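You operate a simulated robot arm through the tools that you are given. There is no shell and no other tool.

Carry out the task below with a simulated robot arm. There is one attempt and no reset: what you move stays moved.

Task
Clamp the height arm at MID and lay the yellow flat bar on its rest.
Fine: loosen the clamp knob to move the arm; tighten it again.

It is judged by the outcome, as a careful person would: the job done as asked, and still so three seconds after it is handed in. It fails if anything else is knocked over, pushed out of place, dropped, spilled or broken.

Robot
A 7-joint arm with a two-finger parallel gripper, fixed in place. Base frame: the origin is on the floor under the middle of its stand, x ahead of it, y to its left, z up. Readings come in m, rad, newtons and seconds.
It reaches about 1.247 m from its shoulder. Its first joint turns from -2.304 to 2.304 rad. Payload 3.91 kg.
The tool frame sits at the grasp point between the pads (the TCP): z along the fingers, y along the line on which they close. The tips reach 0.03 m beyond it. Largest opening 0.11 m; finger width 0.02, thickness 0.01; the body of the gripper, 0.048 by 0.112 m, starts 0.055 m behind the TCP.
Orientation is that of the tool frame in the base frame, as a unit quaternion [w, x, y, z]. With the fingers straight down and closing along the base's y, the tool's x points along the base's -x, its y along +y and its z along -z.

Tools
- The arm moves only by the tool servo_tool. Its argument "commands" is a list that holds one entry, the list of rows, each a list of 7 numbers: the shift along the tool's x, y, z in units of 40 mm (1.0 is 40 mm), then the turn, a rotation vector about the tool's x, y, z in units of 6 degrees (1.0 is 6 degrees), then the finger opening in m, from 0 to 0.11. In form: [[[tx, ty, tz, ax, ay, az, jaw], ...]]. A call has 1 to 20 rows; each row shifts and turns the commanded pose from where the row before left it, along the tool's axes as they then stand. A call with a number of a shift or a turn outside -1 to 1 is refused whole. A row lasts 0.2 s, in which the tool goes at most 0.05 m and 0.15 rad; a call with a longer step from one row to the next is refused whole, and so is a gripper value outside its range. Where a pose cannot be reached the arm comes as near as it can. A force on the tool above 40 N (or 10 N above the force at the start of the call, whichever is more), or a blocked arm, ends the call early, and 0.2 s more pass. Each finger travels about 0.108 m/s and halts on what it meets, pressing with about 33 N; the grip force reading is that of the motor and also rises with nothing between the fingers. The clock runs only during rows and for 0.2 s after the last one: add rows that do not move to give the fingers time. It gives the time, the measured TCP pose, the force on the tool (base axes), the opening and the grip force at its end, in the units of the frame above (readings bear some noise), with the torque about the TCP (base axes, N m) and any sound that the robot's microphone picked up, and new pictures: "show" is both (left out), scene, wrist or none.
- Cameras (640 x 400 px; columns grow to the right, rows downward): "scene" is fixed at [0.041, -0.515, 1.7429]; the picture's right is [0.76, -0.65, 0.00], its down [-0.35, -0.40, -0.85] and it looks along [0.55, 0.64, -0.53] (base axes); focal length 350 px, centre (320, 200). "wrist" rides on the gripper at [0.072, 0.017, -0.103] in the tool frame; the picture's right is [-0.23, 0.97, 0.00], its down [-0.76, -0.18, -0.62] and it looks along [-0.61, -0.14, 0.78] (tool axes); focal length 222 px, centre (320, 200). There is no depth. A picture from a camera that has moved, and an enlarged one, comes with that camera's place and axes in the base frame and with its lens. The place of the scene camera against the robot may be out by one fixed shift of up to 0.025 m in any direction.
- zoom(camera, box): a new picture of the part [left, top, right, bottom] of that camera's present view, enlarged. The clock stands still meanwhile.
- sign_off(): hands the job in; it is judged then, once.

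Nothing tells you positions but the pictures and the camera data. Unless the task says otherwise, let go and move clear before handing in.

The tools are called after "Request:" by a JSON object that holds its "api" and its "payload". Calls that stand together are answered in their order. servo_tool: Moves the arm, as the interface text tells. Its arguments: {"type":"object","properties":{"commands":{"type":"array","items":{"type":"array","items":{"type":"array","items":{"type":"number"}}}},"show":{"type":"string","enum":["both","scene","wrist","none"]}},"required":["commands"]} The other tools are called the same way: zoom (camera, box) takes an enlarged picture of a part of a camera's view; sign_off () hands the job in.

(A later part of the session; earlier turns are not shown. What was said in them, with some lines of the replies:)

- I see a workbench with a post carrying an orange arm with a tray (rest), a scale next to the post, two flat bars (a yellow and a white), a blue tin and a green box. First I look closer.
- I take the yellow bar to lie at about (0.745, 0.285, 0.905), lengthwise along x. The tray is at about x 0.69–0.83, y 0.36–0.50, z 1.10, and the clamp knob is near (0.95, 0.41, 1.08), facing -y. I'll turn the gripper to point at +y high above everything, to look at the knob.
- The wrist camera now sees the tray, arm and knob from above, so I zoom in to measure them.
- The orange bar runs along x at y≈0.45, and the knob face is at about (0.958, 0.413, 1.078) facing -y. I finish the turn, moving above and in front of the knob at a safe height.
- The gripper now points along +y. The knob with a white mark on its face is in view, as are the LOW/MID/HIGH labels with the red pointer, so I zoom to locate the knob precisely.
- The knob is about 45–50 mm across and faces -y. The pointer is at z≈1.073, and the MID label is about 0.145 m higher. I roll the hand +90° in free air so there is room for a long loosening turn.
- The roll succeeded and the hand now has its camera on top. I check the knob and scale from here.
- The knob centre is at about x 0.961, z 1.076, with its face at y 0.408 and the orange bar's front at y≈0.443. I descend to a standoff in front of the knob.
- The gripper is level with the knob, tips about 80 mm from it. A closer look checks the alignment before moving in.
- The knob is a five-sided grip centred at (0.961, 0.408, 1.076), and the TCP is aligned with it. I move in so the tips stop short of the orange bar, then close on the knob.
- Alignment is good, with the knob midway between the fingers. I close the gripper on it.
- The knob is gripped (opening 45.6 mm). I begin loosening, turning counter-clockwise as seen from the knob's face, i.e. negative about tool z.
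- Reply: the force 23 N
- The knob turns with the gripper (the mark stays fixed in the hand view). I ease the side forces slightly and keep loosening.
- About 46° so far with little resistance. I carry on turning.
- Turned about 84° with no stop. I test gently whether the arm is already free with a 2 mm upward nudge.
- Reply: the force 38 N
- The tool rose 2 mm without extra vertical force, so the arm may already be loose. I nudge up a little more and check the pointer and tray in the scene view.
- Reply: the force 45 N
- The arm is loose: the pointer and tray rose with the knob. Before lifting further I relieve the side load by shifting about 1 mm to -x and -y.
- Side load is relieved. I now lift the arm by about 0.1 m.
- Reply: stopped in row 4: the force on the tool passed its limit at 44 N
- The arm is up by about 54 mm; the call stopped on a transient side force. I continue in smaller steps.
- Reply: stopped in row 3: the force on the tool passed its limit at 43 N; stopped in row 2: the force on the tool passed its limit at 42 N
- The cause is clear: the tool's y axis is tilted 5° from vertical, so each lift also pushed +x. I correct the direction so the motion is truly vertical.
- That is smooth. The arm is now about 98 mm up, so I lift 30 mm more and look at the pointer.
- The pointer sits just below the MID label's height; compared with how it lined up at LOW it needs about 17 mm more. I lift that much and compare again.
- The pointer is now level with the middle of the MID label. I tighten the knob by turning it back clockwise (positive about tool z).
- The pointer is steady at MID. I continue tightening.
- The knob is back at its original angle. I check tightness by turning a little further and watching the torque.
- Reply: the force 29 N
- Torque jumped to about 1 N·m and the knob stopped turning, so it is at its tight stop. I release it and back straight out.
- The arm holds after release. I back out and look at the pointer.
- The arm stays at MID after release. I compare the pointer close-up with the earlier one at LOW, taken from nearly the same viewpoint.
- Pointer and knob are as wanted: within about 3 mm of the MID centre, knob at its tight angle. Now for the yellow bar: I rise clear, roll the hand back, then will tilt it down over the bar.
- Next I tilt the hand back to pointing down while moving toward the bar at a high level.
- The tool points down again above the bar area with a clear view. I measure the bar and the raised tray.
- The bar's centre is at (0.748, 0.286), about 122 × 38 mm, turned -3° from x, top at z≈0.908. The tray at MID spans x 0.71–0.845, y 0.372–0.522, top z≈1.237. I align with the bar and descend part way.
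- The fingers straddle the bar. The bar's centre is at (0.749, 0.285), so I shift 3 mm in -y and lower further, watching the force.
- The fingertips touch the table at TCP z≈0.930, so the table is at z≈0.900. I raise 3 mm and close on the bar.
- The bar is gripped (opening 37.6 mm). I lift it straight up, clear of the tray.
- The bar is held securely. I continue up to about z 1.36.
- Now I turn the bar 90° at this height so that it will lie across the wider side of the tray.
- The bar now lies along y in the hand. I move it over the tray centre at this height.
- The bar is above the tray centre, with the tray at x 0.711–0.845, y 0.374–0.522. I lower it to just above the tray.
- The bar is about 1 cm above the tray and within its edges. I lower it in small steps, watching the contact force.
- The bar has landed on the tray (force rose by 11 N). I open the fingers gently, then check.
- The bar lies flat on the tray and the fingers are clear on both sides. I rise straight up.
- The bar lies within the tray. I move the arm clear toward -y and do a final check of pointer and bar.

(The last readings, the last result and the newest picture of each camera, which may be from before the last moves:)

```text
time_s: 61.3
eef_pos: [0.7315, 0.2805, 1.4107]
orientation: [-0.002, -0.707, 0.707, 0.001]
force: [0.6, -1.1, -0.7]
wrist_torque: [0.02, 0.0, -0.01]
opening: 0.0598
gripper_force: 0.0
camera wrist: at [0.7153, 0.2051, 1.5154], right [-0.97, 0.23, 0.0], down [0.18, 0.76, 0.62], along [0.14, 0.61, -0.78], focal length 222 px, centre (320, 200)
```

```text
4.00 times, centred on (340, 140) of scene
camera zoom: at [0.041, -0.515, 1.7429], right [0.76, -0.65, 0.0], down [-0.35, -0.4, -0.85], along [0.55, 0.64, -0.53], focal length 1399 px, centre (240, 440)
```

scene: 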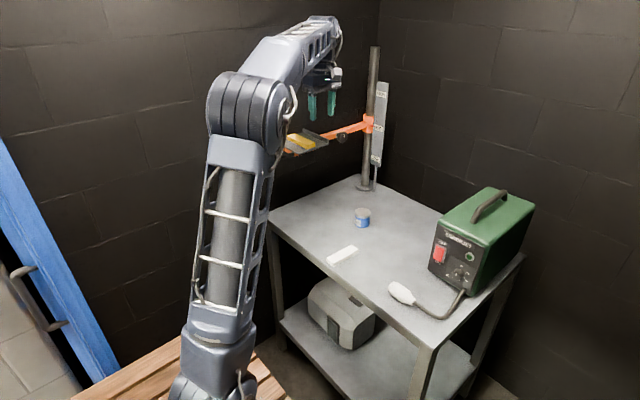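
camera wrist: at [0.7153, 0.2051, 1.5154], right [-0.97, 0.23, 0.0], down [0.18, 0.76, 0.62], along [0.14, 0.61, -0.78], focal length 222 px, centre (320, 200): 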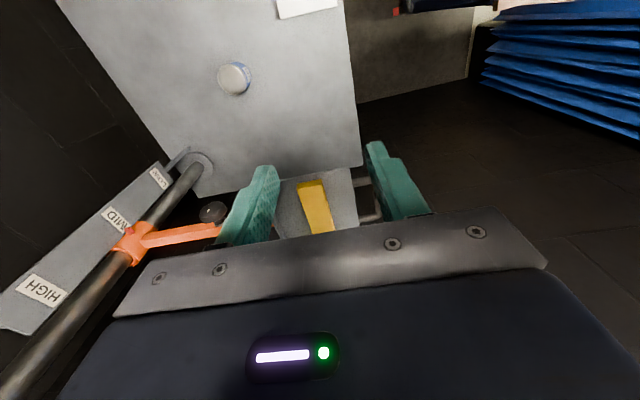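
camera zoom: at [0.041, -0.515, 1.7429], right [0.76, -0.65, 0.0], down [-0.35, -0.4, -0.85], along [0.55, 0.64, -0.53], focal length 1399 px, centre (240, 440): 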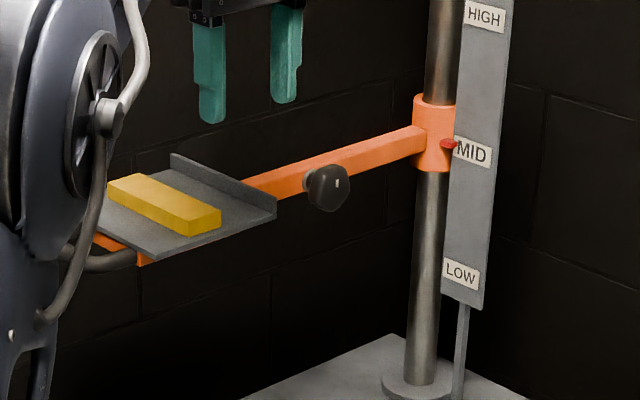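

The pointer is at MID and the bar rests flat on the tray. I wait a few seconds and check that nothing creeps.

Request:
{"api": "servo_tool", "payload": {"commands": [[[0, 0, 0, 0, 0, 0, 0.06], [0, 0, 0, 0, 0, 0, 0.06], [0, 0, 0, 0, 0, 0, 0.06], [0, 0, 0, 0, 0, 0, 0.06], [0, 0, 0, 0, 0, 0, 0.06], [0, 0, 0, 0, 0, 0, 0.06], [0, 0, 0, 0, 0, 0, 0.06], [0, 0, 0, 0, 0, 0, 0.06], [0, 0, 0, 0, 0, 0, 0.06], [0, 0, 0, 0, 0, 0, 0.06], [0, 0, 0, 0, 0, 0, 0.06], [0, 0, 0, 0, 0, 0, 0.06], [0, 0, 0, 0, 0, 0, 0.06], [0, 0, 0, 0, 0, 0, 0.06], [0, 0, 0, 0, 0, 0, 0.06], [0, 0, 0, 0, 0, 0, 0.06], [0, 0, 0, 0, 0, 0, 0.06], [0, 0, 0, 0, 0, 0, 0.06], [0, 0, 0, 0, 0, 0, 0.06], [0, 0, 0, 0, 0, 0, 0.06]]], "show": "none"}}

Request:
{"api": "zoom", "payload": {"camera": "scene", "box": [352, 113, 392, 138]}}

Request:
{"api": "zoom", "payload": {"camera": "scene", "box": [260, 90, 420, 190]}}

```text
time_s: 65.5
eef_pos: [0.732, 0.2794, 1.4103]
orientation: [-0.001, -0.706, 0.708, 0.001]
force: [0.1, 0.3, 0.5]
wrist_torque: [-0.02, 0.0, 0.01]
opening: 0.0598
gripper_force: 0.1
```

```text
16.00 times, centred on (372, 126) of scene
camera zoom: at [0.041, -0.515, 1.7429], right [0.76, -0.65, 0.0], down [-0.35, -0.4, -0.85], along [0.55, 0.64, -0.53], focal length 5596 px, centre (-512, 1392)
```

zoom: 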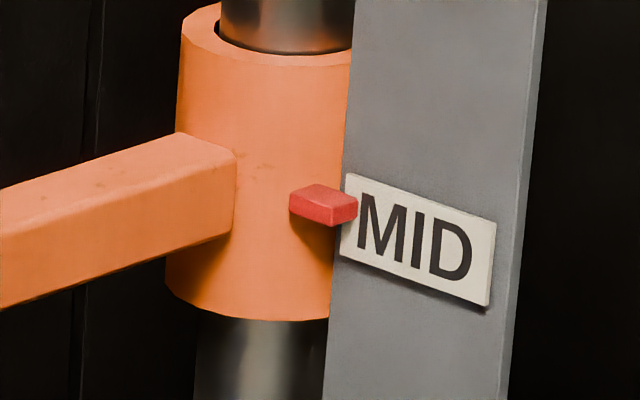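

```text
4.00 times, centred on (340, 140) of scene
camera zoom: at [0.041, -0.515, 1.7429], right [0.76, -0.65, 0.0], down [-0.35, -0.4, -0.85], along [0.55, 0.64, -0.53], focal length 1399 px, centre (240, 440)
```

zoom: 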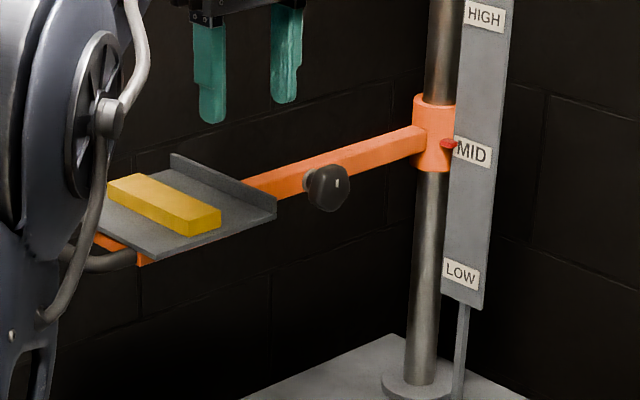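

Nothing moved over four seconds: the pointer stays at MID, the knob is tight, and the yellow bar lies flat on the tray. The other things on the table are where they were and the gripper is clear, so I hand the job in.

Request:
{"api": "sign_off", "payload": {}}

```text
The job is handed in.
```

The height arm is clamped at MID and the yellow bar is lying flat on its rest.

- **Height arm:** I turned the clamp knob about 84° to loosen it and lifted the arm until the pointer lined up with MID. I then turned the knob back until it stopped with a clear rise in torque. The pointer sits within about 3 mm of the centre of the MID label.
- **Yellow bar:** it lies across the width of the tray, inside its edges, and the gripper has let go and moved clear.
- **Stability:** I waited about four seconds before handing in, and neither the pointer nor the bar moved.
- **Everything else:** the tin, white bar and green box are where they were, and nothing was knocked or dropped.
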